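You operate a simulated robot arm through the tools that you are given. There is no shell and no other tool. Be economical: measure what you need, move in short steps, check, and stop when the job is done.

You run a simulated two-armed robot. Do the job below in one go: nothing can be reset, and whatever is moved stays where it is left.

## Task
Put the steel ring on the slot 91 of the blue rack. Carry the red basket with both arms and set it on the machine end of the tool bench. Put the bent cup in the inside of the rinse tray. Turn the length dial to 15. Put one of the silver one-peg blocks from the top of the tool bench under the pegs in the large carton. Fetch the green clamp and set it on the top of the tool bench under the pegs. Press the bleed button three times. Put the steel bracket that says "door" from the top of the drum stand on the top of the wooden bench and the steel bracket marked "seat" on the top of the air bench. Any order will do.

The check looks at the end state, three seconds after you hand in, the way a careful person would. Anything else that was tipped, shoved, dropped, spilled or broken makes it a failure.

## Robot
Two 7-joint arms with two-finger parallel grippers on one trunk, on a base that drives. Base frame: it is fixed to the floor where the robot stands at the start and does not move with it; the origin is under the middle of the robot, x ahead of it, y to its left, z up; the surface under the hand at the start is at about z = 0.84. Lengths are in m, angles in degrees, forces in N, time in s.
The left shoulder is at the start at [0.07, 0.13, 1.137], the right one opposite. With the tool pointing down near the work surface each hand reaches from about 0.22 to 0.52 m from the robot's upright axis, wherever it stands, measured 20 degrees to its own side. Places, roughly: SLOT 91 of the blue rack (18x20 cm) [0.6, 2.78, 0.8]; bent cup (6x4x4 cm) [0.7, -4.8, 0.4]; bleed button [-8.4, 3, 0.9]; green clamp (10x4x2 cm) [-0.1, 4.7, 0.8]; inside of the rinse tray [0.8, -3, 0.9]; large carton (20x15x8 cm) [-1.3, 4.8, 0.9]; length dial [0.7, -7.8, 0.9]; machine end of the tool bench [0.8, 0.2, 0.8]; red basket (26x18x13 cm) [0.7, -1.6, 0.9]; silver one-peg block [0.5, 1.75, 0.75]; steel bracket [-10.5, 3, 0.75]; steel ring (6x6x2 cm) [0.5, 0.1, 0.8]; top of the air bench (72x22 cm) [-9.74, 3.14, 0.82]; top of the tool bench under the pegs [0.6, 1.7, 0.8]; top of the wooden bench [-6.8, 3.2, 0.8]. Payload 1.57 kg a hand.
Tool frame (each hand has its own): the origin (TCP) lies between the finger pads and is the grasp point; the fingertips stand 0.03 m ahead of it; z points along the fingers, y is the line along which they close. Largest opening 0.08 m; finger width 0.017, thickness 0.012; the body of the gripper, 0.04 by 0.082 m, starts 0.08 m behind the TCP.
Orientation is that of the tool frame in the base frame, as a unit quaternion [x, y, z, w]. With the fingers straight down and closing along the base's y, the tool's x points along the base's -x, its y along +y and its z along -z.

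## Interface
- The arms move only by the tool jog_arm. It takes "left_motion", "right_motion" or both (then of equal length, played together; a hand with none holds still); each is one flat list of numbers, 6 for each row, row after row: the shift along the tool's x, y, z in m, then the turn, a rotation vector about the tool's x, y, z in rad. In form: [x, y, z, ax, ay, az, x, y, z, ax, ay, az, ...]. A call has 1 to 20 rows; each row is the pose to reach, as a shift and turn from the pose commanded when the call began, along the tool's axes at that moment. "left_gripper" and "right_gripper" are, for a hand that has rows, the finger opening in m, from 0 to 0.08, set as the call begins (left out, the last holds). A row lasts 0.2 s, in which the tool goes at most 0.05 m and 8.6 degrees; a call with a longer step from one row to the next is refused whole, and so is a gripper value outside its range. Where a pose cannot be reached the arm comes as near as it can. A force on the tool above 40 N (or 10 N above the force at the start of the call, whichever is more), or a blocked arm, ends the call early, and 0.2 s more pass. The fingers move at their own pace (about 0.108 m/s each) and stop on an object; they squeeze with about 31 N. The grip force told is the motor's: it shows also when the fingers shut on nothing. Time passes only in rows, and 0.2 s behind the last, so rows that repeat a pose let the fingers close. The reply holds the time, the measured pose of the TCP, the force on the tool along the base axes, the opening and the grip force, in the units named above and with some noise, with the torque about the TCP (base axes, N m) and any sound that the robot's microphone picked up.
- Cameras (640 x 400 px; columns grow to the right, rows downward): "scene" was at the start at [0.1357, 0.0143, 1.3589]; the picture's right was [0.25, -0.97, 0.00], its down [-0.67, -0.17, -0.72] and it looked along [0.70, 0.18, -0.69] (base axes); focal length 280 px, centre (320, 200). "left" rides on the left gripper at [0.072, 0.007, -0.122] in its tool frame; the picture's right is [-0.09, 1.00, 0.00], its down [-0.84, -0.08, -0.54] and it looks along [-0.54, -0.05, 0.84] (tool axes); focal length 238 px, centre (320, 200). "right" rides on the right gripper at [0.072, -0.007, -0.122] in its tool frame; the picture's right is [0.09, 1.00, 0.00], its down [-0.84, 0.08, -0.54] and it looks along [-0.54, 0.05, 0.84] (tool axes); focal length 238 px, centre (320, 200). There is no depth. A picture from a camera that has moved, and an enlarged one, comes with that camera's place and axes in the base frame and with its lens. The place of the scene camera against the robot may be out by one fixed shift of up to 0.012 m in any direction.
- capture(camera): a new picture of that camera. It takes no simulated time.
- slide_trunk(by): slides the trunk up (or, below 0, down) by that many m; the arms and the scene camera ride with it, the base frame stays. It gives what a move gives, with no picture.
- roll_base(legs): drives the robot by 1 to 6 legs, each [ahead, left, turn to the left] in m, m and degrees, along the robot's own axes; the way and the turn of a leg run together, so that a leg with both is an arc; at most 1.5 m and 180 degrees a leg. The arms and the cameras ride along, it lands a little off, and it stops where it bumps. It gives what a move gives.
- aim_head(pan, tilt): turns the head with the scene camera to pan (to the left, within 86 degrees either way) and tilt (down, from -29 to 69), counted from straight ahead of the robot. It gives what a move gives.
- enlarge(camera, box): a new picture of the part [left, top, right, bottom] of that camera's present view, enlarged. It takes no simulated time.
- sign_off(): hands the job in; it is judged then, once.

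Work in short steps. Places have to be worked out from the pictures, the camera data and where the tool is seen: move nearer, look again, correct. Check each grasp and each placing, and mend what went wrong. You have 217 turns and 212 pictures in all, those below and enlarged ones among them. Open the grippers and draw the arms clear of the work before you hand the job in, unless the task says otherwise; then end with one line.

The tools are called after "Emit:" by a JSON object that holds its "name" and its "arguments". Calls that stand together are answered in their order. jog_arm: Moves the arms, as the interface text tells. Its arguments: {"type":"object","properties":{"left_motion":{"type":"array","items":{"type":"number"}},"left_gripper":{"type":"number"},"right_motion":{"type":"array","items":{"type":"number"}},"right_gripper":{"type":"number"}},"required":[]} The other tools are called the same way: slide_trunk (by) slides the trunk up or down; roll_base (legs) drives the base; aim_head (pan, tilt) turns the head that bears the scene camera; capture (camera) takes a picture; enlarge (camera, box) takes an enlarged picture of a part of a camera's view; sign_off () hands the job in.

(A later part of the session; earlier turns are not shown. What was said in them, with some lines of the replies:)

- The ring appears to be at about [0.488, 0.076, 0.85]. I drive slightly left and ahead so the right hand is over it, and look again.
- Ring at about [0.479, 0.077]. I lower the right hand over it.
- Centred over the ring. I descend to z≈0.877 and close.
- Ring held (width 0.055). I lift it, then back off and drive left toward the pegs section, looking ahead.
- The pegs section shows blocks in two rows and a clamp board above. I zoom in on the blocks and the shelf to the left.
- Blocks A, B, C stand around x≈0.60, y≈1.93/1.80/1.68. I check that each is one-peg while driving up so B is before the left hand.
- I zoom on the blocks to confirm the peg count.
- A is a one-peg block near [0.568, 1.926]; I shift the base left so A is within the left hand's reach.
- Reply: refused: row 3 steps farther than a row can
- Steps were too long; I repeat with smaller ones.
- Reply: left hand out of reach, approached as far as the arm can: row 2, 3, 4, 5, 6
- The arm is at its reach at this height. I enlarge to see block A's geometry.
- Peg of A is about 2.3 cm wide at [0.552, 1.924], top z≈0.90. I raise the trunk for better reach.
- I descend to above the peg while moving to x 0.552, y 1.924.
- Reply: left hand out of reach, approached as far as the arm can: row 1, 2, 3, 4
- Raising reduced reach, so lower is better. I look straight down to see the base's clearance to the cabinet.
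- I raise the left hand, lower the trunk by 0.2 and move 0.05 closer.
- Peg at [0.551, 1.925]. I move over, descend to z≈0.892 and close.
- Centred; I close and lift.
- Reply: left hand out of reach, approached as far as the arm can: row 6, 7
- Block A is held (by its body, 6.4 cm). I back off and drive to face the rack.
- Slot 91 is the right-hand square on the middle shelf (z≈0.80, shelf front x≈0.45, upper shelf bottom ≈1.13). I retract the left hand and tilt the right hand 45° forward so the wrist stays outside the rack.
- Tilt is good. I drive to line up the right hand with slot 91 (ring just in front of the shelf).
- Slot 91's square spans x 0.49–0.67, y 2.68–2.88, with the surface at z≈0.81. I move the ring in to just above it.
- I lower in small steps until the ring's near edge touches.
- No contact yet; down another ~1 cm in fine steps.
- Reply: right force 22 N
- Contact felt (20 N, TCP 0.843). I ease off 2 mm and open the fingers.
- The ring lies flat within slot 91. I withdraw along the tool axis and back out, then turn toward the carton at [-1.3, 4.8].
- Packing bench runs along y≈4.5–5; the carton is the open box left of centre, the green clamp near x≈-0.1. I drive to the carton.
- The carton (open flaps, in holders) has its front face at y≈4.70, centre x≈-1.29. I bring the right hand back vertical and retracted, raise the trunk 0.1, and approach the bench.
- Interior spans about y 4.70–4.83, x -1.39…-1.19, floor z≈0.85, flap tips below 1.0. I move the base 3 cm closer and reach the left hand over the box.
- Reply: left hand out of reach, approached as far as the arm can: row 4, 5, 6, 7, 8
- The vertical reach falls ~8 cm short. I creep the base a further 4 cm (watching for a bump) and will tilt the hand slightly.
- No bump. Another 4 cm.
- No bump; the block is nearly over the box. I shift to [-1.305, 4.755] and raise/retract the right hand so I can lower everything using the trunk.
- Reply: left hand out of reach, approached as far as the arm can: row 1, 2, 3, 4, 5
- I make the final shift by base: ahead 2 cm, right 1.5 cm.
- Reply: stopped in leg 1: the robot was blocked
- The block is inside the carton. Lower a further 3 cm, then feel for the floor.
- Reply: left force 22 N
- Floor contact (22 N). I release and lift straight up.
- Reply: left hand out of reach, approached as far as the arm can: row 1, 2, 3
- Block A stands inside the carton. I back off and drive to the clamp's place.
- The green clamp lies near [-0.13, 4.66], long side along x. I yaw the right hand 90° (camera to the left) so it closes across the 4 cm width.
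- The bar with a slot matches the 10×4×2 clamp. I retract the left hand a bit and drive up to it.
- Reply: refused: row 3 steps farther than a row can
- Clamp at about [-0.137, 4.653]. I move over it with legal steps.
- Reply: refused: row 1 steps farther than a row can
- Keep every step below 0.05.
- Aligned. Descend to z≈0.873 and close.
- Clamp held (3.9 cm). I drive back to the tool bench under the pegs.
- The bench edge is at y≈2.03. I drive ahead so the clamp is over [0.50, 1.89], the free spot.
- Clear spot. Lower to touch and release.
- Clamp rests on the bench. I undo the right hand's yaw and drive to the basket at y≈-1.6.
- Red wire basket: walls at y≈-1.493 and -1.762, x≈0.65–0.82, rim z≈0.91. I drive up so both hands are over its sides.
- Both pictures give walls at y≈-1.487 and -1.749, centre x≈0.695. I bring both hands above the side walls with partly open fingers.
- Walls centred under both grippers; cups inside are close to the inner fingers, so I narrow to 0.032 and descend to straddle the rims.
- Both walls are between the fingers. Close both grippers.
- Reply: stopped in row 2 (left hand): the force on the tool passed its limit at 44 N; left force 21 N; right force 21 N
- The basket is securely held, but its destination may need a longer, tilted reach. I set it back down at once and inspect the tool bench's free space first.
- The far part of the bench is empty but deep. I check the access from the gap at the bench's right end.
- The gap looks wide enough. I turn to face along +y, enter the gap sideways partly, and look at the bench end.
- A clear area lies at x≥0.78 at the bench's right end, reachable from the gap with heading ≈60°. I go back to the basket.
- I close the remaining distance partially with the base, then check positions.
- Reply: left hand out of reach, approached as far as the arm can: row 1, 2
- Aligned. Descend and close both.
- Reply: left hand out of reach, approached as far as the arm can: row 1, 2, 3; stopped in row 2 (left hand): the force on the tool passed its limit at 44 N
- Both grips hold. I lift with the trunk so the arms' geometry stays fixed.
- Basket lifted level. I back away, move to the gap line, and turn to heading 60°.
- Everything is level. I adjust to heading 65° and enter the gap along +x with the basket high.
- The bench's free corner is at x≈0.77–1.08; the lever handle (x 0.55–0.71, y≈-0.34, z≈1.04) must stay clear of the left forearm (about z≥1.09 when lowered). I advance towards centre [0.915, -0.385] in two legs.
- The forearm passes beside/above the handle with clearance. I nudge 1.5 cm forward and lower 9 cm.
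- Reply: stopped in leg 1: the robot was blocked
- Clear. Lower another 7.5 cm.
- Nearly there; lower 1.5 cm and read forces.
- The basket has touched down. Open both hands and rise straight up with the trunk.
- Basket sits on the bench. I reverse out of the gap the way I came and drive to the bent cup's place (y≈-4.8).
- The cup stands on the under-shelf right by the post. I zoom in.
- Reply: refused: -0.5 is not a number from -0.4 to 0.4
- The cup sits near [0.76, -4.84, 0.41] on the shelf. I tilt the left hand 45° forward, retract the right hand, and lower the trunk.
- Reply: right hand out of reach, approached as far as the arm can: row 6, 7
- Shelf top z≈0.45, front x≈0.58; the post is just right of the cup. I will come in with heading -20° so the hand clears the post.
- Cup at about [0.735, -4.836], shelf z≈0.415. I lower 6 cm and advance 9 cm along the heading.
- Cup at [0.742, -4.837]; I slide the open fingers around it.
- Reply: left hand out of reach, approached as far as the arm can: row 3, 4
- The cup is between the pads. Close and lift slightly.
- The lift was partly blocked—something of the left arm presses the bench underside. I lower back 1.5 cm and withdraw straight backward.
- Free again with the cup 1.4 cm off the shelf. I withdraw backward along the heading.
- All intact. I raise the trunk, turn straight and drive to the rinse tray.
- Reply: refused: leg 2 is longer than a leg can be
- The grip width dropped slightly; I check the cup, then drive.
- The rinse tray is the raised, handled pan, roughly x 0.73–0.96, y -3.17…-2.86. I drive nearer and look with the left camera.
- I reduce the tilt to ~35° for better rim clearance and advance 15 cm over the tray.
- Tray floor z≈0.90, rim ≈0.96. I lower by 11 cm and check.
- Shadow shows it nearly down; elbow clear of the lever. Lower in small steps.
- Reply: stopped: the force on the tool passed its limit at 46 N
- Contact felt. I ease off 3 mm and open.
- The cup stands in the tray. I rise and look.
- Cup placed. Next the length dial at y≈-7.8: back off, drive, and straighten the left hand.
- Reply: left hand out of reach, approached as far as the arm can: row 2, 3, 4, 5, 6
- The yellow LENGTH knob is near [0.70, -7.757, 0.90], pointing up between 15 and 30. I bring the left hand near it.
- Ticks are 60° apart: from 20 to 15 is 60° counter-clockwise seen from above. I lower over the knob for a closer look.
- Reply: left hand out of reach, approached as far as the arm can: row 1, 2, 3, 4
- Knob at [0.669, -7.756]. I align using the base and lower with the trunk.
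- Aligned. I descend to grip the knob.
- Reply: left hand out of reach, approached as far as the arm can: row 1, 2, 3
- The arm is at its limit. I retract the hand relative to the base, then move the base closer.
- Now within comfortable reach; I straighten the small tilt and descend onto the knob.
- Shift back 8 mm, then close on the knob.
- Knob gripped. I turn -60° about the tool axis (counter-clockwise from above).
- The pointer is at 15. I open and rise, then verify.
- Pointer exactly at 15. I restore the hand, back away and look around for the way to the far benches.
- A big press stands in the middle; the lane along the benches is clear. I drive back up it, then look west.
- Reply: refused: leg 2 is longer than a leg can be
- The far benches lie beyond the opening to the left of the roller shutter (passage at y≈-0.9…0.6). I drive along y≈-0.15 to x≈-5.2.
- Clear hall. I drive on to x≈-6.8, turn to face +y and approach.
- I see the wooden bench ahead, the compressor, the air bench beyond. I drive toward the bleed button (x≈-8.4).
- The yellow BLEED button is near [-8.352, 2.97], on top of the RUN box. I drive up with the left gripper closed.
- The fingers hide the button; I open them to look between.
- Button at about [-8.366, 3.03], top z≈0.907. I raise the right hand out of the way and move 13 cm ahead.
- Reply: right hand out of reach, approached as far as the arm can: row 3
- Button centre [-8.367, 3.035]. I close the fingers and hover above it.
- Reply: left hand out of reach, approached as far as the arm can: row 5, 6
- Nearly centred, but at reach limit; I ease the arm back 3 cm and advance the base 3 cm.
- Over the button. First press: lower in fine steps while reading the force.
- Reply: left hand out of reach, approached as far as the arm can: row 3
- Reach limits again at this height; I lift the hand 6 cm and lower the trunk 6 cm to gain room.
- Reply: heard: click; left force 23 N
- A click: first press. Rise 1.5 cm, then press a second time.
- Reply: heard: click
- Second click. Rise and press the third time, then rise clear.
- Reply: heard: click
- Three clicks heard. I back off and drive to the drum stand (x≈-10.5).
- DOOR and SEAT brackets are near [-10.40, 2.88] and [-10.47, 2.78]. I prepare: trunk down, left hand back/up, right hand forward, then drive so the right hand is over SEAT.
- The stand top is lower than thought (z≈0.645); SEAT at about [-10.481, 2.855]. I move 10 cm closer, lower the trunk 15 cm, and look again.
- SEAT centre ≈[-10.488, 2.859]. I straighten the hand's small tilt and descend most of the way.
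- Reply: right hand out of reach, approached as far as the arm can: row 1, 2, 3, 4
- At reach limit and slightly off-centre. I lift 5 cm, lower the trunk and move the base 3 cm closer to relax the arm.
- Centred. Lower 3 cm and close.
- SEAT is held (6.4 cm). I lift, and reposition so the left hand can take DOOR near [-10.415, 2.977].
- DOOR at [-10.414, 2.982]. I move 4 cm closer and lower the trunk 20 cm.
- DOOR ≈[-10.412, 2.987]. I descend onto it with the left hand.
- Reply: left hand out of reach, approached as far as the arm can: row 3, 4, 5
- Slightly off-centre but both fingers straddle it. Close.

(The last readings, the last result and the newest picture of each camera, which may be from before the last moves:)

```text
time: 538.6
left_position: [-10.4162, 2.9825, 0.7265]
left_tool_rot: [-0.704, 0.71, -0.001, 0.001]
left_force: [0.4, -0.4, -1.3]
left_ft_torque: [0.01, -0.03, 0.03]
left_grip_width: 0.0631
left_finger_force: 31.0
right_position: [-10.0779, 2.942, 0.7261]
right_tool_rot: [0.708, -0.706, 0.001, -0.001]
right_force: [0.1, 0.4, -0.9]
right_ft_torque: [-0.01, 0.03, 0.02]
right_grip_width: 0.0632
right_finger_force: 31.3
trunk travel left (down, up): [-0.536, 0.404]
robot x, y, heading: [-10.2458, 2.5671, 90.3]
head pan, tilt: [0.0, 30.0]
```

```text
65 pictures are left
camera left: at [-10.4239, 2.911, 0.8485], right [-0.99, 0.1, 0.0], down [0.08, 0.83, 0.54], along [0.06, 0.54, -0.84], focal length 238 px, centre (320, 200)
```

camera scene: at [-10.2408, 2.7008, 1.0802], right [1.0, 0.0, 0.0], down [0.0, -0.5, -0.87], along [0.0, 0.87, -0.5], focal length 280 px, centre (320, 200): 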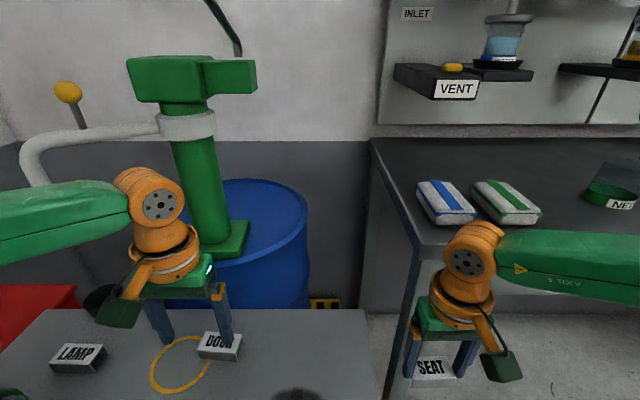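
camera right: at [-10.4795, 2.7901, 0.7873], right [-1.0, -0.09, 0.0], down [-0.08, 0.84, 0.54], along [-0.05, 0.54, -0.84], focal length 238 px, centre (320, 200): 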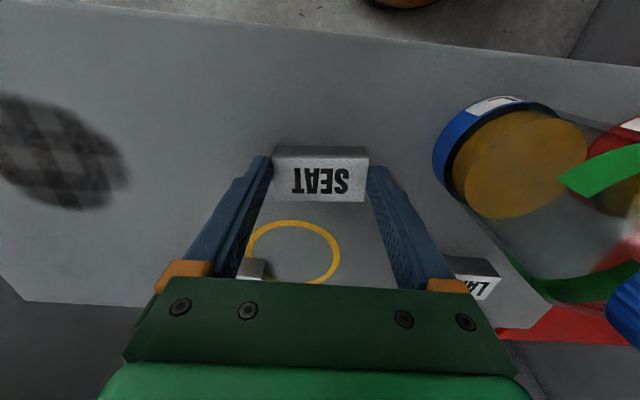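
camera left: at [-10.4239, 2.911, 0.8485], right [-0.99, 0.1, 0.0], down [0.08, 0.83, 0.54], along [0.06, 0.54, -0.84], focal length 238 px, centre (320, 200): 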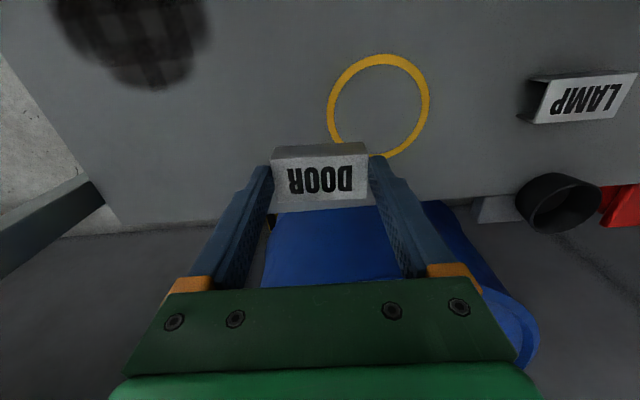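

DOOR held. I back off, raise the trunk, retract the left hand, and drive to the air bench.

Emit:
{"name": "roll_base", "arguments": {"legs": [[-0.35, 0, 0]]}}

Emit:
{"name": "slide_trunk", "arguments": {"by": 0.24}}

Emit:
{"name": "jog_arm", "arguments": {"left_motion": [0.04, 0, -0.0, 0, 0, 0, 0.08, 0, -0.02, 0, 0, 0, 0.12, 0, -0.05, 0, 0, 0, 0.14, 0, -0.08, 0, 0, 0, 0.14, 0, -0.08, 0, 0, 0]}}

Emit:
{"name": "roll_base", "arguments": {"legs": [[0, -0.51, -0.2], [0.2, 0, 0]]}}

Emit:
{"name": "capture", "arguments": {"camera": "scene"}}

Emit:
{"name": "capture", "arguments": {"camera": "right"}}

```text
time: 540.9
left_position: [-10.415, 2.6337, 0.7267]
left_tool_rot: [-0.703, 0.712, 0.0, 0.001]
left_force: [0.2, 1.0, -0.6]
left_ft_torque: [0.02, -0.03, 0.0]
left_grip_width: 0.0631
left_finger_force: 31.3
right_position: [-10.079, 2.5918, 0.7263]
right_tool_rot: [0.707, -0.707, 0.0, -0.001]
right_force: [0.7, -0.2, -1.1]
right_ft_torque: [0.01, 0.0, 0.02]
right_grip_width: 0.0633
right_finger_force: 31.2
trunk travel left (down, up): [-0.536, 0.404]
robot x, y, heading: [-10.2475, 2.2163, 90.0]
head pan, tilt: [0.0, 30.0]
```

```text
time: 543.4
left_position: [-10.4151, 2.634, 0.9657]
left_tool_rot: [-0.703, 0.711, 0.0, 0.001]
left_force: [0.0, 0.8, -0.1]
left_ft_torque: [0.02, 0.02, 0.03]
left_grip_width: 0.063
left_finger_force: 30.8
right_position: [-10.0778, 2.5918, 0.9666]
right_tool_rot: [0.707, -0.707, 0.0, -0.001]
right_force: [0.7, -0.3, -0.5]
right_ft_torque: [0.06, -0.01, 0.02]
right_grip_width: 0.0634
right_finger_force: 30.7
trunk travel left (down, up): [-0.776, 0.164]
robot x, y, heading: [-10.2487, 2.219, 90.1]
head pan, tilt: [0.0, 30.0]
```

```text
time: 544.6
left_position: [-10.4168, 2.4943, 1.0475]
left_tool_rot: [-0.703, 0.711, 0.0, 0.001]
left_force: [0.2, 0.2, -1.8]
left_ft_torque: [0.01, -0.03, -0.01]
left_grip_width: 0.063
left_finger_force: 30.8
right_position: [-10.0778, 2.5925, 0.9662]
right_tool_rot: [0.708, -0.707, 0.0, -0.001]
right_force: [0.4, 0.3, -0.7]
right_ft_torque: [0.04, 0.01, -0.01]
right_grip_width: 0.0631
right_finger_force: 31.5
trunk travel left (down, up): [-0.776, 0.164]
robot x, y, heading: [-10.2518, 2.2167, 89.8]
head pan, tilt: [0.0, 30.0]
```

```text
time: 548.8
left_position: [-9.9056, 2.6898, 1.0471]
left_tool_rot: [-0.703, 0.711, 0.002, 0.003]
left_force: [-0.2, -0.5, -1.0]
left_ft_torque: [0.01, -0.01, 0.02]
left_grip_width: 0.0631
left_finger_force: 31.0
right_position: [-9.5664, 2.785, 0.9677]
right_tool_rot: [0.707, -0.707, -0.002, -0.003]
right_force: [0.3, 0.0, -0.7]
right_ft_torque: [0.02, 0.0, 0.02]
right_grip_width: 0.0631
right_finger_force: 30.6
trunk travel left (down, up): [-0.776, 0.164]
robot x, y, heading: [-9.7342, 2.4163, 89.7]
head pan, tilt: [0.0, 30.0]
```

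```text
64 pictures are left
camera scene: at [-9.7302, 2.5452, 1.3805], right [1.0, 0.0, 0.0], down [0.0, -0.5, -0.87], along [0.0, 0.87, -0.5], focal length 280 px, centre (320, 200)
```

scene: 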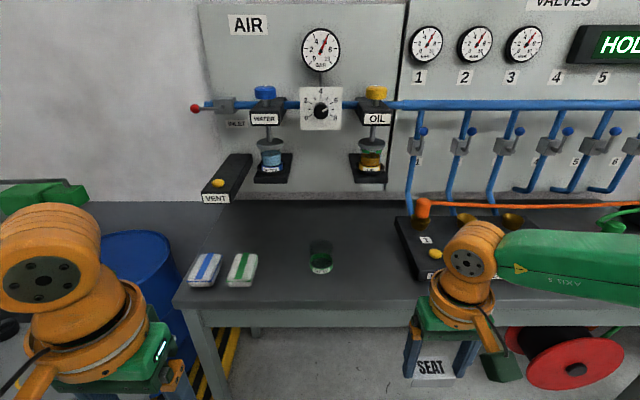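

```text
63 pictures are left
camera right: at [-9.5597, 2.7131, 1.0881], right [-1.0, -0.09, 0.0], down [-0.08, 0.83, 0.55], along [-0.05, 0.54, -0.84], focal length 238 px, centre (320, 200)
```

right: 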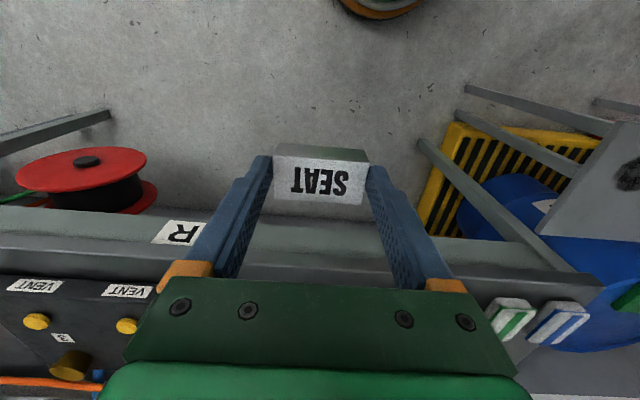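

Free gap between the jar (x≈-9.73) and the vent board (x≥-9.49). I drive so SEAT is over [-9.59, 3.09].

Emit:
{"name": "roll_base", "arguments": {"legs": [[0.3, 0.024, 0.2]]}}

Emit:
{"name": "capture", "arguments": {"camera": "right"}}

Emit:
{"name": "capture", "arguments": {"camera": "scene"}}

```text
time: 550.8
left_position: [-9.9302, 2.9884, 1.0464]
left_tool_rot: [-0.704, 0.71, 0.001, 0.002]
left_force: [-0.3, 0.4, -0.6]
left_ft_torque: [0.02, 0.02, -0.01]
left_grip_width: 0.0631
left_finger_force: 31.1
right_position: [-9.5924, 3.0872, 0.9666]
right_tool_rot: [0.709, -0.705, -0.001, -0.001]
right_force: [0.2, 0.0, -0.5]
right_ft_torque: [0.02, 0.0, 0.0]
right_grip_width: 0.063
right_finger_force: 31.5
trunk travel left (down, up): [-0.776, 0.164]
robot x, y, heading: [-9.756, 2.7124, 89.9]
head pan, tilt: [0.0, 30.0]
```

```text
62 pictures are left
camera right: at [-9.5844, 3.0146, 1.0878], right [-1.0, -0.1, 0.0], down [-0.08, 0.83, 0.55], along [-0.05, 0.54, -0.84], focal length 238 px, centre (320, 200)
```

right: 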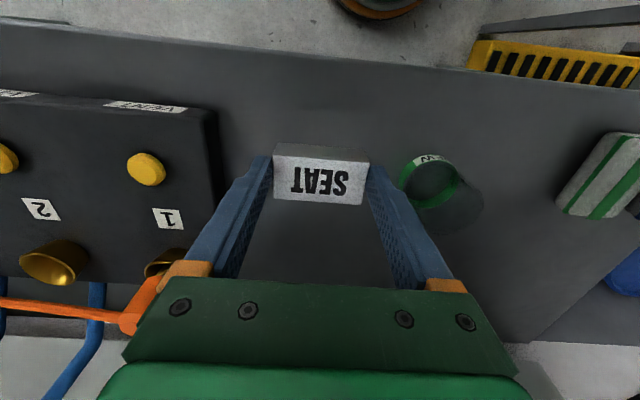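

```text
61 pictures are left
camera scene: at [-9.7542, 2.8461, 1.3804], right [1.0, 0.0, 0.0], down [0.0, -0.5, -0.87], along [0.0, 0.87, -0.5], focal length 280 px, centre (320, 200)
```

scene: 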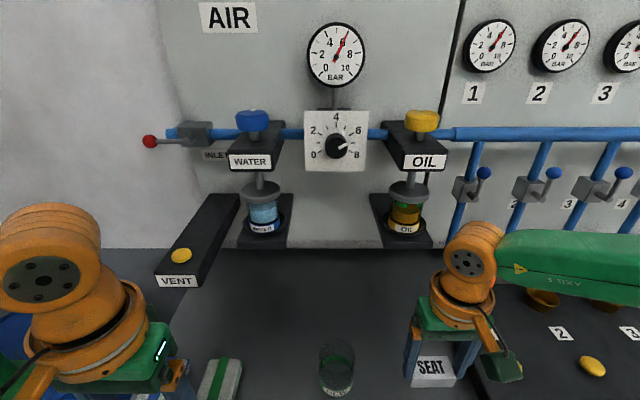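

Clear on both sides. Lower with the trunk 8 cm, then feel.

Emit:
{"name": "slide_trunk", "arguments": {"by": -0.08}}

Emit:
{"name": "jog_arm", "arguments": {"right_motion": [0, 0, 0.004, 0, 0, 0, 0, 0, 0.008, 0, 0, 0, 0, 0, 0.011, 0, 0, 0]}}

```text
time: 552.0
left_position: [-9.9317, 2.9896, 0.9659]
left_tool_rot: [-0.705, 0.709, 0.0, 0.001]
left_force: [-0.5, 0.5, -0.5]
left_ft_torque: [-0.01, -0.03, 0.02]
left_grip_width: 0.0631
left_finger_force: 30.9
right_position: [-9.592, 3.0892, 0.8856]
right_tool_rot: [0.709, -0.705, 0.0, -0.001]
right_force: [0.9, -0.2, -0.9]
right_ft_torque: [0.0, 0.02, -0.02]
right_grip_width: 0.0631
right_finger_force: 31.7
trunk travel left (down, up): [-0.696, 0.244]
robot x, y, heading: [-9.7594, 2.7134, 90.2]
head pan, tilt: [0.0, 30.0]
```

```text
time: 552.8
left_position: [-9.9296, 2.9893, 0.9667]
left_tool_rot: [-0.704, 0.71, 0.001, 0.001]
left_force: [-0.1, -0.2, 0.0]
left_ft_torque: [-0.02, 0.02, 0.03]
left_grip_width: 0.0626
left_finger_force: 31.2
right_position: [-9.5922, 3.0898, 0.8749]
right_tool_rot: [0.709, -0.705, 0.0, 0.0]
right_force: [0.1, -0.6, -0.8]
right_ft_torque: [-0.03, 0.0, -0.01]
right_grip_width: 0.063
right_finger_force: 31.2
trunk travel left (down, up): [-0.696, 0.244]
robot x, y, heading: [-9.7585, 2.7146, 89.9]
head pan, tilt: [0.0, 30.0]
```

Emit:
{"name": "jog_arm", "arguments": {"right_motion": [0, 0, 0.004, 0, 0, 0, 0, 0, 0.008, 0, 0, 0, 0, 0, 0.011, 0, 0, 0]}}

Emit:
{"name": "capture", "arguments": {"camera": "right"}}

```text
time: 553.6
left_position: [-9.931, 2.9893, 0.9676]
left_tool_rot: [-0.704, 0.71, 0.0, 0.002]
left_force: [-0.8, -0.5, 0.0]
left_ft_torque: [-0.01, 0.01, 0.0]
left_grip_width: 0.0628
left_finger_force: 30.8
right_position: [-9.592, 3.0874, 0.8657]
right_tool_rot: [0.709, -0.705, -0.002, -0.003]
right_force: [1.8, 1.6, 13.6]
right_ft_torque: [0.07, -0.51, 0.08]
right_grip_width: 0.0633
right_finger_force: 30.5
trunk travel left (down, up): [-0.696, 0.244]
robot x, y, heading: [-9.7571, 2.7139, 90.0]
head pan, tilt: [0.0, 30.0]
```

```text
60 pictures are left
camera right: at [-9.585, 3.0152, 0.9869], right [-1.0, -0.1, 0.0], down [-0.08, 0.83, 0.55], along [-0.05, 0.55, -0.84], focal length 238 px, centre (320, 200)
```

right: 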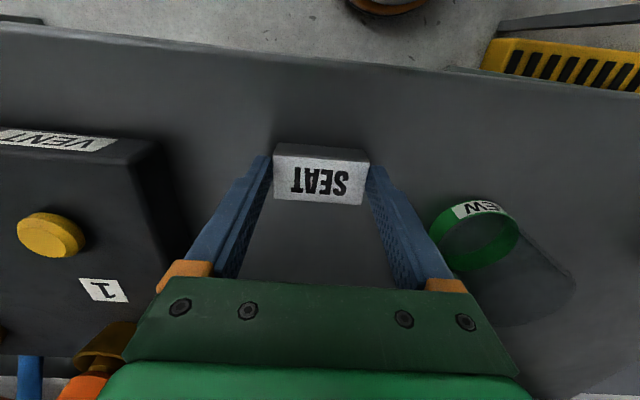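

Contact (13 N). Release, then rise with the trunk and check.

Emit:
{"name": "jog_arm", "arguments": {"right_motion": [0, 0, -0.001, 0, 0, 0, 0, 0, -0.001, 0, 0, 0, 0, 0, -0.001, 0, 0, 0], "right_gripper": 0.078}}

Emit:
{"name": "slide_trunk", "arguments": {"by": 0.13}}

Emit:
{"name": "capture", "arguments": {"camera": "right"}}

```text
time: 554.4
left_position: [-9.931, 2.9907, 0.9661]
left_tool_rot: [-0.705, 0.709, 0.0, 0.002]
left_force: [0.0, 0.9, 0.5]
left_ft_torque: [0.01, -0.03, -0.03]
left_grip_width: 0.0632
left_finger_force: 31.0
right_position: [-9.5922, 3.0893, 0.8643]
right_tool_rot: [0.709, -0.705, 0.0, -0.002]
right_force: [-0.7, 0.2, -0.2]
right_ft_torque: [-0.06, 0.02, -0.01]
right_grip_width: 0.0784
right_finger_force: 0.1
trunk travel left (down, up): [-0.696, 0.244]
robot x, y, heading: [-9.7585, 2.718, 90.2]
head pan, tilt: [0.0, 30.0]
```

```text
time: 556.0
left_position: [-9.931, 2.9899, 1.0963]
left_tool_rot: [-0.704, 0.71, 0.0, 0.001]
left_force: [0.3, 0.2, 0.2]
left_ft_torque: [0.0, 0.0, 0.01]
left_grip_width: 0.063
left_finger_force: 31.1
right_position: [-9.5926, 3.0896, 0.9949]
right_tool_rot: [0.709, -0.705, 0.0, -0.001]
right_force: [-0.1, 0.4, 0.4]
right_ft_torque: [0.02, -0.03, 0.02]
right_grip_width: 0.0779
right_finger_force: 0.1
trunk travel left (down, up): [-0.826, 0.114]
robot x, y, heading: [-9.7592, 2.7087, 90.2]
head pan, tilt: [0.0, 30.0]
```

```text
59 pictures are left
camera right: at [-9.5847, 3.0163, 1.1167], right [-1.0, -0.1, 0.0], down [-0.08, 0.84, 0.54], along [-0.05, 0.54, -0.84], focal length 238 px, centre (320, 200)
```

right: 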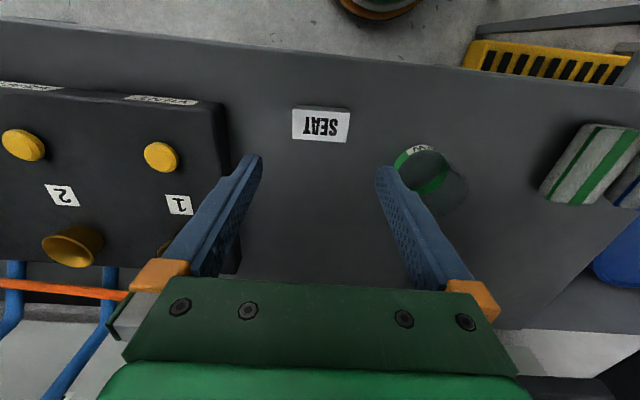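

SEAT placed. I drive to the wooden bench with DOOR.

Emit:
{"name": "roll_base", "arguments": {"legs": [[-0.7, 0, 0], [0, -1.5, 0], [0, -1.5, 0], [0, -0.1, 0]]}}

Emit:
{"name": "aim_head", "arguments": {"pan": 5, "tilt": 30}}

Emit:
{"name": "capture", "arguments": {"camera": "scene"}}

```text
time: 574.5
left_position: [-6.8532, 2.2898, 1.0948]
left_tool_rot: [-0.705, 0.709, -0.001, 0.002]
left_force: [-1.3, 0.2, -0.6]
left_ft_torque: [0.0, -0.02, 0.0]
left_grip_width: 0.063
left_finger_force: 31.1
right_position: [-6.5158, 2.3898, 0.9958]
right_tool_rot: [0.71, -0.704, 0.001, -0.002]
right_force: [-0.3, -0.8, 0.3]
right_ft_torque: [0.01, -0.05, -0.03]
right_grip_width: 0.078
right_finger_force: 0.1
trunk travel left (down, up): [-0.826, 0.114]
robot x, y, heading: [-6.674, 2.0146, 90.2]
head pan, tilt: [0.0, 30.0]
```

```text
time: 575.2
left_position: [-6.8497, 2.2895, 1.0967]
left_tool_rot: [-0.706, 0.709, -0.001, 0.001]
left_force: [0.1, 0.1, -0.1]
left_ft_torque: [0.02, 0.01, 0.02]
left_grip_width: 0.0632
left_finger_force: 31.3
right_position: [-6.5134, 2.39, 0.9956]
right_tool_rot: [0.71, -0.704, 0.0, -0.002]
right_force: [0.1, 0.3, 0.0]
right_ft_torque: [-0.02, -0.04, -0.01]
right_grip_width: 0.0781
right_finger_force: 0.1
trunk travel left (down, up): [-0.826, 0.114]
robot x, y, heading: [-6.6748, 2.0127, 90.3]
head pan, tilt: [5.0, 30.0]
```

```text
58 pictures are left
camera scene: at [-6.6817, 2.1486, 1.4301], right [1.0, 0.09, 0.0], down [0.05, -0.5, -0.87], along [-0.08, 0.86, -0.5], focal length 280 px, centre (320, 200)
```

scene: 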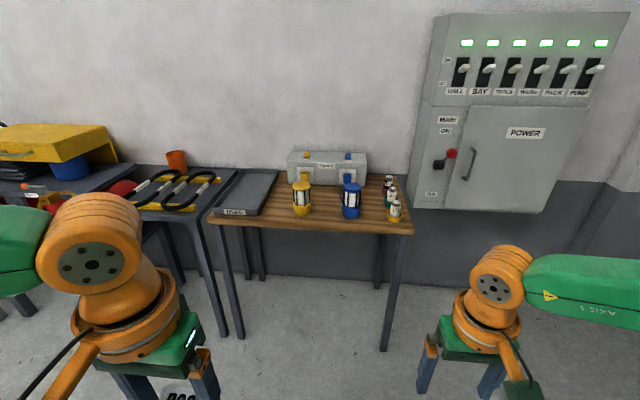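

Free spot behind the two lanterns, around [-6.745, 3.18]. I retract the right hand and drive in.

Emit:
{"name": "jog_arm", "arguments": {"right_motion": [0.04, -0.02, -0.02, 0, 0, 0, 0.08, -0.04, -0.04, 0, 0, 0, 0.12, -0.06, -0.06, 0, 0, 0, 0.14, -0.07, -0.06, 0, 0, 0, 0.14, -0.07, -0.06, 0, 0, 0]}}

Emit:
{"name": "roll_base", "arguments": {"legs": [[0.5, -0.1, 0]]}}

Emit:
{"name": "aim_head", "arguments": {"pan": 5, "tilt": 45}}

Emit:
{"name": "capture", "arguments": {"camera": "scene"}}

Emit:
{"name": "capture", "arguments": {"camera": "left"}}

```text
time: 576.4
left_position: [-6.8501, 2.2907, 1.097]
left_tool_rot: [-0.706, 0.708, 0.0, 0.001]
left_force: [0.6, 0.9, -0.6]
left_ft_torque: [0.02, -0.04, 0.02]
left_grip_width: 0.0629
left_finger_force: 30.8
right_position: [-6.4427, 2.2515, 1.0546]
right_tool_rot: [0.71, -0.704, 0.0, -0.002]
right_force: [-0.5, 0.3, 0.5]
right_ft_torque: [0.02, -0.02, 0.0]
right_grip_width: 0.0777
right_finger_force: 0.1
trunk travel left (down, up): [-0.826, 0.114]
robot x, y, heading: [-6.6774, 2.0129, 90.4]
head pan, tilt: [5.0, 30.0]
```

```text
time: 579.4
left_position: [-6.7469, 2.7914, 1.0974]
left_tool_rot: [-0.702, 0.712, 0.001, 0.001]
left_force: [-0.8, 0.4, 0.0]
left_ft_torque: [0.02, -0.01, -0.02]
left_grip_width: 0.0629
left_finger_force: 30.6
right_position: [-6.3392, 2.7488, 1.0566]
right_tool_rot: [-0.706, 0.708, 0.001, 0.002]
right_force: [0.0, -0.3, 0.1]
right_ft_torque: [0.03, 0.0, -0.01]
right_grip_width: 0.0782
right_finger_force: 0.0
trunk travel left (down, up): [-0.826, 0.114]
robot x, y, heading: [-6.5753, 2.5162, 89.7]
head pan, tilt: [5.0, 30.0]
```

```text
time: 580.2
left_position: [-6.7468, 2.7934, 1.096]
left_tool_rot: [-0.702, 0.712, 0.001, 0.0]
left_force: [-0.4, -0.4, -0.7]
left_ft_torque: [-0.02, -0.01, -0.03]
left_grip_width: 0.0632
left_finger_force: 30.6
right_position: [-6.3388, 2.7494, 1.0548]
right_tool_rot: [-0.706, 0.708, 0.0, 0.002]
right_force: [-0.5, 0.1, -0.1]
right_ft_torque: [0.0, 0.01, -0.01]
right_grip_width: 0.0783
right_finger_force: 0.0
trunk travel left (down, up): [-0.826, 0.114]
robot x, y, heading: [-6.5775, 2.5141, 89.8]
head pan, tilt: [5.0, 45.0]
```

```text
57 pictures are left
camera scene: at [-6.5785, 2.641, 1.4076], right [1.0, 0.08, 0.0], down [0.06, -0.7, -0.71], along [-0.06, 0.7, -0.71], focal length 280 px, centre (320, 200)
```

scene: 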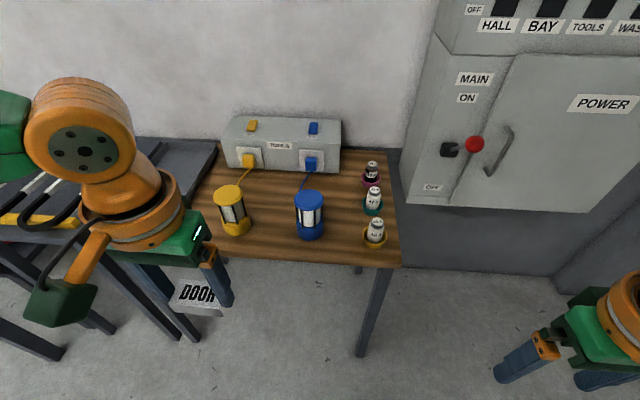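

```text
56 pictures are left
camera left: at [-6.7548, 2.7219, 1.2186], right [-0.99, 0.11, 0.0], down [0.09, 0.83, 0.54], along [0.06, 0.54, -0.84], focal length 238 px, centre (320, 200)
```

left: 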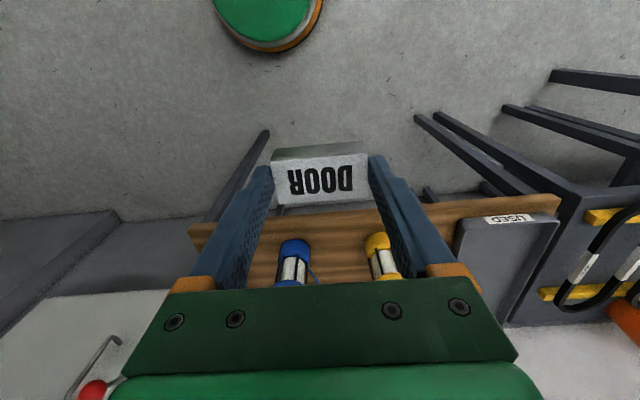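

Cables and tall lanterns make the back spot tight. The gap between the USED tray and the yellow lantern (centre x≈-6.943, y≈3.07) is safer; I move there.

Emit:
{"name": "roll_base", "arguments": {"legs": [[0, 0.195, 0], [0.2, 0, 0]]}}

Emit:
{"name": "jog_arm", "arguments": {"left_motion": [-0.04, 0, 0.0, 0, 0, 0, -0.075, 0, 0.02, 0, 0, 0, -0.075, 0, 0.05, 0, 0, 0, -0.075, 0, 0.05, 0, 0, 0]}}

Emit:
{"name": "capture", "arguments": {"camera": "left"}}

Emit:
{"name": "capture", "arguments": {"camera": "scene"}}

```text
time: 583.0
left_position: [-6.9424, 2.9918, 1.0975]
left_tool_rot: [-0.701, 0.713, 0.001, 0.002]
left_force: [-0.5, -0.3, 0.4]
left_ft_torque: [-0.01, -0.04, -0.01]
left_grip_width: 0.0631
left_finger_force: 30.8
right_position: [-6.5349, 2.9456, 1.056]
right_tool_rot: [-0.706, 0.709, 0.001, 0.002]
right_force: [0.1, -0.4, -0.4]
right_ft_torque: [-0.01, -0.01, -0.03]
right_grip_width: 0.0777
right_finger_force: 0.0
trunk travel left (down, up): [-0.826, 0.114]
robot x, y, heading: [-6.7732, 2.7139, 89.3]
head pan, tilt: [5.0, 45.0]
```

```text
time: 584.0
left_position: [-6.9434, 3.0702, 1.0469]
left_tool_rot: [-0.701, 0.713, 0.001, 0.0]
left_force: [0.1, -0.1, -0.9]
left_ft_torque: [0.01, 0.01, 0.0]
left_grip_width: 0.0632
left_finger_force: 31.5
right_position: [-6.535, 2.9493, 1.055]
right_tool_rot: [-0.706, 0.708, 0.0, 0.002]
right_force: [-0.9, -1.3, -0.1]
right_ft_torque: [0.0, 0.02, 0.01]
right_grip_width: 0.0782
right_finger_force: 0.0
trunk travel left (down, up): [-0.826, 0.114]
robot x, y, heading: [-6.7711, 2.7149, 89.6]
head pan, tilt: [5.0, 45.0]
```

```text
55 pictures are left
camera left: at [-6.9505, 2.9982, 1.1679], right [-0.99, 0.11, 0.0], down [0.09, 0.83, 0.54], along [0.06, 0.54, -0.84], focal length 238 px, centre (320, 200)
```

left: 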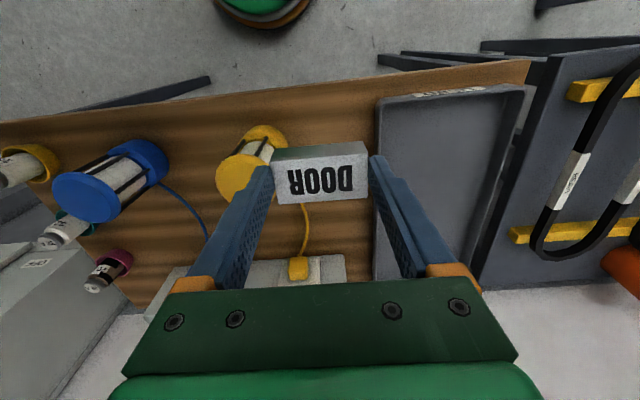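

```text
54 pictures are left
camera scene: at [-6.7749, 2.8411, 1.4076], right [1.0, 0.08, 0.0], down [0.06, -0.7, -0.71], along [-0.06, 0.7, -0.71], focal length 280 px, centre (320, 200)
```

scene: 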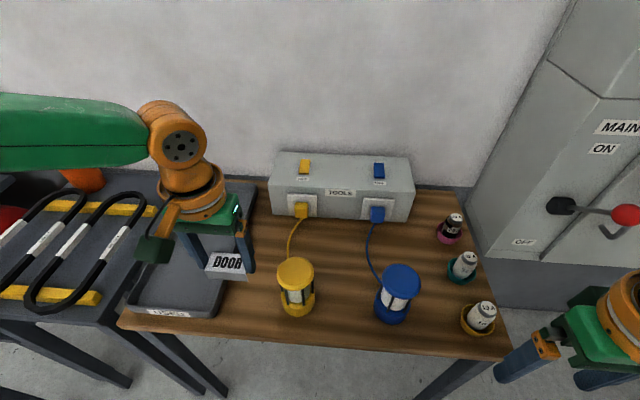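

Gap from the tray edge (-7.017) to the lantern (-6.885): I centre at x≈-6.952 and lower 12 cm.

Emit:
{"name": "jog_arm", "arguments": {"left_motion": [-0.008, 0.0085, 0.0, 0, 0, 0, -0.008, 0.0085, 0, 0, 0, 0]}}

Emit:
{"name": "slide_trunk", "arguments": {"by": -0.11}}

Emit:
{"name": "capture", "arguments": {"camera": "left"}}

Emit:
{"name": "capture", "arguments": {"camera": "scene"}}

```text
time: 584.5
left_position: [-6.9501, 3.0773, 1.0469]
left_tool_rot: [-0.702, 0.712, 0.0, 0.001]
left_force: [-0.2, -0.2, -0.8]
left_ft_torque: [0.0, -0.02, -0.02]
left_grip_width: 0.0633
left_finger_force: 31.1
right_position: [-6.5341, 2.9493, 1.0548]
right_tool_rot: [-0.706, 0.708, 0.0, 0.001]
right_force: [-0.4, -0.3, -0.2]
right_ft_torque: [0.0, -0.01, -0.02]
right_grip_width: 0.0777
right_finger_force: 0.0
trunk travel left (down, up): [-0.826, 0.114]
robot x, y, heading: [-6.7767, 2.717, 89.4]
head pan, tilt: [5.0, 45.0]
```

```text
time: 586.0
left_position: [-6.9514, 3.0776, 0.9363]
left_tool_rot: [-0.702, 0.712, 0.0, 0.001]
left_force: [-0.8, -0.1, -0.1]
left_ft_torque: [0.02, 0.0, -0.01]
left_grip_width: 0.0629
left_finger_force: 31.7
right_position: [-6.5352, 2.9495, 0.9441]
right_tool_rot: [-0.706, 0.708, 0.0, 0.001]
right_force: [-0.6, 0.6, 0.8]
right_ft_torque: [0.03, -0.03, 0.0]
right_grip_width: 0.0781
right_finger_force: 0.0
trunk travel left (down, up): [-0.716, 0.224]
robot x, y, heading: [-6.7727, 2.7162, 89.5]
head pan, tilt: [5.0, 45.0]
```

```text
53 pictures are left
camera left: at [-6.9588, 3.0063, 1.0587], right [-0.99, 0.11, 0.0], down [0.09, 0.83, 0.54], along [0.06, 0.54, -0.84], focal length 238 px, centre (320, 200)
```

left: 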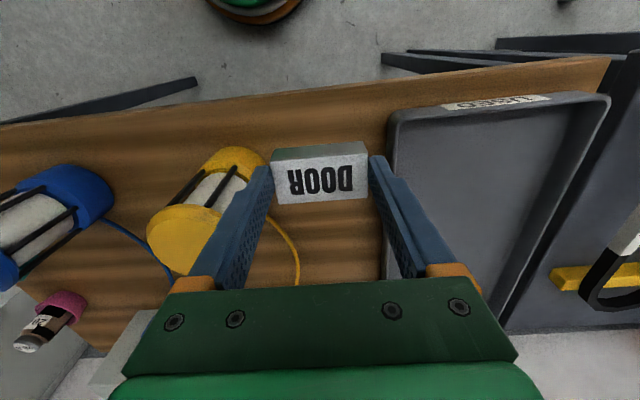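

```text
52 pictures are left
camera scene: at [-6.7749, 2.8414, 1.2976], right [1.0, 0.08, 0.0], down [0.06, -0.7, -0.71], along [-0.06, 0.7, -0.71], focal length 280 px, centre (320, 200)
```

scene: 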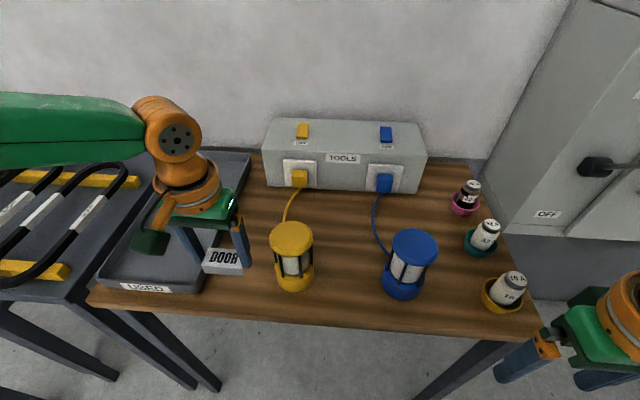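

Clear on both sides. I lower the left hand 5.5 cm while raising the right hand.

Emit:
{"name": "jog_arm", "arguments": {"left_motion": [0, 0, 0.02, 0, 0, 0, 0, 0, 0.04, 0, 0, 0, 0, 0, 0.055, 0, 0, 0, 0, 0, 0.055, 0, 0, 0], "right_motion": [0, 0, -0.03, 0, 0, 0, 0, 0, -0.06, 0, 0, 0, 0, 0, -0.08, 0, 0, 0, 0, 0, -0.08, 0, 0, 0]}}

Emit:
{"name": "jog_arm", "arguments": {"left_motion": [0, 0, 0.004, 0, 0, 0, 0, 0, 0.008, 0, 0, 0, 0, 0, 0.011, 0, 0, 0]}}

```text
time: 587.0
left_position: [-6.9515, 3.0784, 0.881]
left_tool_rot: [-0.702, 0.713, 0.0, 0.001]
left_force: [0.0, 0.5, -1.1]
left_ft_torque: [0.01, -0.01, 0.0]
left_grip_width: 0.063
left_finger_force: 31.4
right_position: [-6.5344, 2.95, 1.0257]
right_tool_rot: [-0.707, 0.708, -0.001, 0.002]
right_force: [-0.1, -0.4, -0.1]
right_ft_torque: [0.04, -0.03, 0.0]
right_grip_width: 0.0781
right_finger_force: 0.1
trunk travel left (down, up): [-0.716, 0.224]
robot x, y, heading: [-6.7789, 2.7204, 89.8]
head pan, tilt: [5.0, 45.0]
```

```text
time: 587.8
left_position: [-6.9507, 3.0785, 0.8709]
left_tool_rot: [-0.702, 0.712, 0.001, 0.001]
left_force: [0.0, -0.1, -0.4]
left_ft_torque: [-0.01, -0.01, -0.02]
left_grip_width: 0.0632
left_finger_force: 30.7
right_position: [-6.5351, 2.9503, 1.0256]
right_tool_rot: [-0.706, 0.708, 0.0, 0.001]
right_force: [0.1, -0.6, 1.4]
right_ft_torque: [0.0, 0.02, 0.01]
right_grip_width: 0.0778
right_finger_force: 0.1
trunk travel left (down, up): [-0.716, 0.224]
robot x, y, heading: [-6.7696, 2.717, 89.8]
head pan, tilt: [5.0, 45.0]
```

Emit:
{"name": "jog_arm", "arguments": {"left_motion": [0, 0, 0.004, 0, 0, 0, 0, 0, 0.008, 0, 0, 0, 0, 0, 0.011, 0, 0, 0]}}

Emit:
{"name": "capture", "arguments": {"camera": "left"}}

```text
time: 588.6
left_position: [-6.9508, 3.0768, 0.8602]
left_tool_rot: [-0.701, 0.713, 0.001, 0.0]
left_force: [0.4, 0.5, -0.1]
left_ft_torque: [-0.02, -0.01, 0.0]
left_grip_width: 0.0631
left_finger_force: 31.1
right_position: [-6.5352, 2.9497, 1.0254]
right_tool_rot: [-0.706, 0.708, 0.0, 0.001]
right_force: [0.3, 0.3, 0.8]
right_ft_torque: [-0.01, 0.02, 0.01]
right_grip_width: 0.0779
right_finger_force: 0.1
trunk travel left (down, up): [-0.716, 0.224]
robot x, y, heading: [-6.7746, 2.7161, 89.7]
head pan, tilt: [5.0, 45.0]
```

```text
51 pictures are left
camera left: at [-6.959, 3.0063, 0.9816], right [-0.99, 0.11, 0.0], down [0.09, 0.83, 0.54], along [0.06, 0.54, -0.84], focal length 238 px, centre (320, 200)
```

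left: 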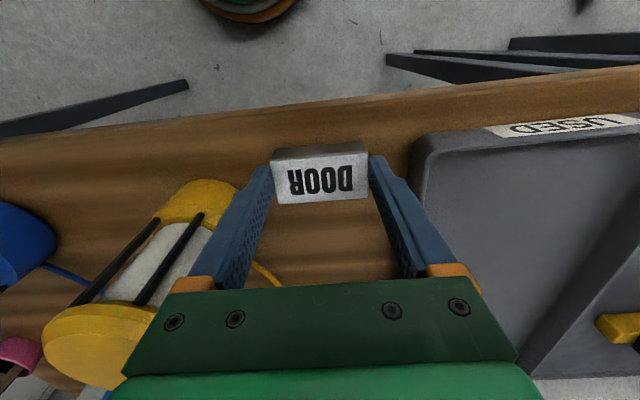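

Still a little above the wood; lower further in fine steps.

Emit:
{"name": "jog_arm", "arguments": {"left_motion": [0, 0, 0.004, 0, 0, 0, 0, 0, 0.008, 0, 0, 0, 0, 0, 0.011, 0, 0, 0]}}

Emit:
{"name": "jog_arm", "arguments": {"left_motion": [0, 0, 0.003, 0, 0, 0, 0, 0, 0.006, 0, 0, 0]}}

```text
time: 589.4
left_position: [-6.9495, 3.0787, 0.8481]
left_tool_rot: [-0.701, 0.713, 0.0, 0.002]
left_force: [-0.3, -0.1, -0.4]
left_ft_torque: [-0.05, -0.03, 0.02]
left_grip_width: 0.0632
left_finger_force: 31.2
right_position: [-6.5352, 2.9502, 1.0256]
right_tool_rot: [-0.706, 0.709, 0.0, 0.001]
right_force: [-0.4, 0.6, 0.7]
right_ft_torque: [0.0, 0.0, -0.02]
right_grip_width: 0.0779
right_finger_force: 0.1
trunk travel left (down, up): [-0.716, 0.224]
robot x, y, heading: [-6.7749, 2.7172, 89.6]
head pan, tilt: [5.0, 45.0]
```

```text
time: 590.0
left_position: [-6.9508, 3.0769, 0.8443]
left_tool_rot: [-0.701, 0.713, 0.003, 0.003]
left_force: [-2.6, 3.2, 16.4]
left_ft_torque: [-0.07, 0.2, -0.07]
left_grip_width: 0.063
left_finger_force: 30.7
right_position: [-6.5337, 2.948, 1.0254]
right_tool_rot: [-0.706, 0.708, 0.0, 0.001]
right_force: [-0.1, 0.7, -0.4]
right_ft_torque: [-0.01, -0.02, -0.01]
right_grip_width: 0.078
right_finger_force: 0.0
trunk travel left (down, up): [-0.716, 0.224]
robot x, y, heading: [-6.7725, 2.7195, 89.7]
head pan, tilt: [5.0, 45.0]
```

Touched (16 N). Release just enough and rise straight up.

Emit:
{"name": "jog_arm", "arguments": {"left_motion": [0, 0, -0.001, 0, 0, 0, 0, 0, -0.001, 0, 0, 0, 0, 0, -0.001, 0, 0, 0], "left_gripper": 0.073}}

Emit:
{"name": "slide_trunk", "arguments": {"by": 0.2}}

Emit:
{"name": "capture", "arguments": {"camera": "left"}}

Emit:
{"name": "capture", "arguments": {"camera": "scene"}}

```text
time: 590.8
left_position: [-6.9497, 3.0771, 0.8427]
left_tool_rot: [-0.701, 0.713, 0.0, 0.001]
left_force: [0.2, -0.6, 0.1]
left_ft_torque: [0.01, -0.03, 0.02]
left_grip_width: 0.0732
left_finger_force: 0.0
right_position: [-6.5354, 2.9494, 1.0251]
right_tool_rot: [-0.706, 0.708, 0.0, 0.001]
right_force: [0.1, -0.1, -0.4]
right_ft_torque: [-0.05, -0.01, 0.03]
right_grip_width: 0.0781
right_finger_force: 0.0
trunk travel left (down, up): [-0.716, 0.224]
robot x, y, heading: [-6.772, 2.7177, 89.5]
head pan, tilt: [5.0, 45.0]
```

```text
time: 592.9
left_position: [-6.9505, 3.078, 1.0434]
left_tool_rot: [-0.701, 0.713, 0.001, 0.001]
left_force: [-1.2, 0.0, 0.2]
left_ft_torque: [0.01, 0.0, 0.0]
left_grip_width: 0.0728
left_finger_force: 0.0
right_position: [-6.5345, 2.9492, 1.2248]
right_tool_rot: [-0.706, 0.708, 0.0, 0.001]
right_force: [0.6, 0.4, -0.5]
right_ft_torque: [-0.03, -0.01, 0.02]
right_grip_width: 0.0782
right_finger_force: 0.0
trunk travel left (down, up): [-0.916, 0.024]
robot x, y, heading: [-6.7752, 2.7167, 89.7]
head pan, tilt: [5.0, 45.0]
```

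```text
50 pictures are left
camera left: at [-6.9587, 3.0064, 1.1653], right [-0.99, 0.11, 0.0], down [0.09, 0.83, 0.54], along [0.06, 0.54, -0.84], focal length 238 px, centre (320, 200)
```

left: 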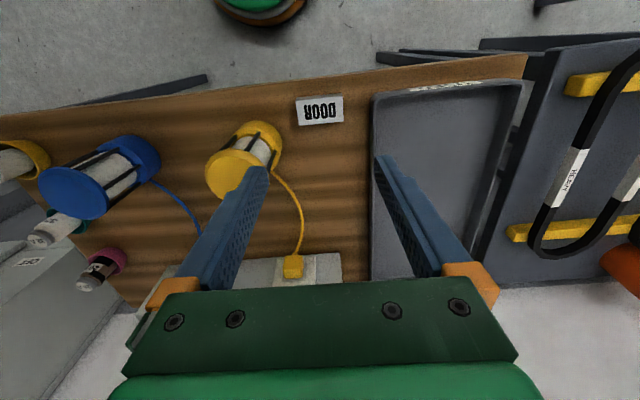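

```text
49 pictures are left
camera scene: at [-6.7749, 2.8415, 1.4975], right [1.0, 0.08, 0.0], down [0.06, -0.7, -0.71], along [-0.06, 0.7, -0.71], focal length 280 px, centre (320, 200)
```

scene: 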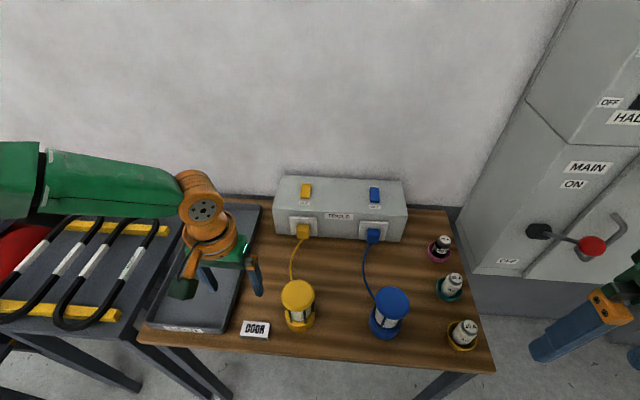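

DOOR lies on the wooden bench; nothing else moved. I back clear with grippers open and hand in.

Emit:
{"name": "roll_base", "arguments": {"legs": [[-0.7, 0, 0]]}}

Emit:
{"name": "jog_arm", "arguments": {"left_motion": [0, 0, 0, 0, 0, 0, 0, 0, 0, 0, 0, 0], "right_motion": [0, 0, 0, 0, 0, 0, 0, 0, 0, 0, 0, 0], "left_gripper": 0.08, "right_gripper": 0.08}}

Emit:
{"name": "sign_off", "arguments": {}}

```text
time: 596.8
left_position: [-6.9548, 2.3785, 1.0424]
left_tool_rot: [-0.7, 0.714, 0.0, 0.0]
left_force: [-1.1, 0.0, 0.0]
left_ft_torque: [-0.01, 0.0, 0.04]
left_grip_width: 0.0729
left_finger_force: 0.0
right_position: [-6.5408, 2.2495, 1.2246]
right_tool_rot: [-0.705, 0.709, 0.0, 0.002]
right_force: [0.3, 0.3, -0.4]
right_ft_torque: [0.01, 0.03, -0.01]
right_grip_width: 0.078
right_finger_force: 0.1
trunk travel left (down, up): [-0.916, 0.024]
robot x, y, heading: [-6.7833, 2.0119, 89.1]
head pan, tilt: [5.0, 45.0]
```

```text
time: 597.4
left_position: [-6.9548, 2.3787, 1.0444]
left_tool_rot: [-0.7, 0.715, 0.0, 0.0]
left_force: [-0.1, 0.1, 0.1]
left_ft_torque: [0.02, 0.0, 0.01]
left_grip_width: 0.0799
left_finger_force: 0.1
right_position: [-6.5414, 2.2491, 1.2247]
right_tool_rot: [-0.705, 0.71, 0.0, 0.002]
right_force: [-0.8, -0.5, -0.2]
right_ft_torque: [0.0, 0.01, -0.01]
right_grip_width: 0.08
right_finger_force: 0.0
trunk travel left (down, up): [-0.916, 0.024]
robot x, y, heading: [-6.7811, 2.0166, 89.2]
head pan, tilt: [5.0, 45.0]
```

```text
The job is handed in.
```

All the tasks are done and the job is handed in. One slip: while lifting the bent cup from under the finish bench, the left arm pressed briefly against the bench's underside. The base also bumped lightly to a stop at the packing bench and once near the tool bench. My later pictures showed nothing moved.
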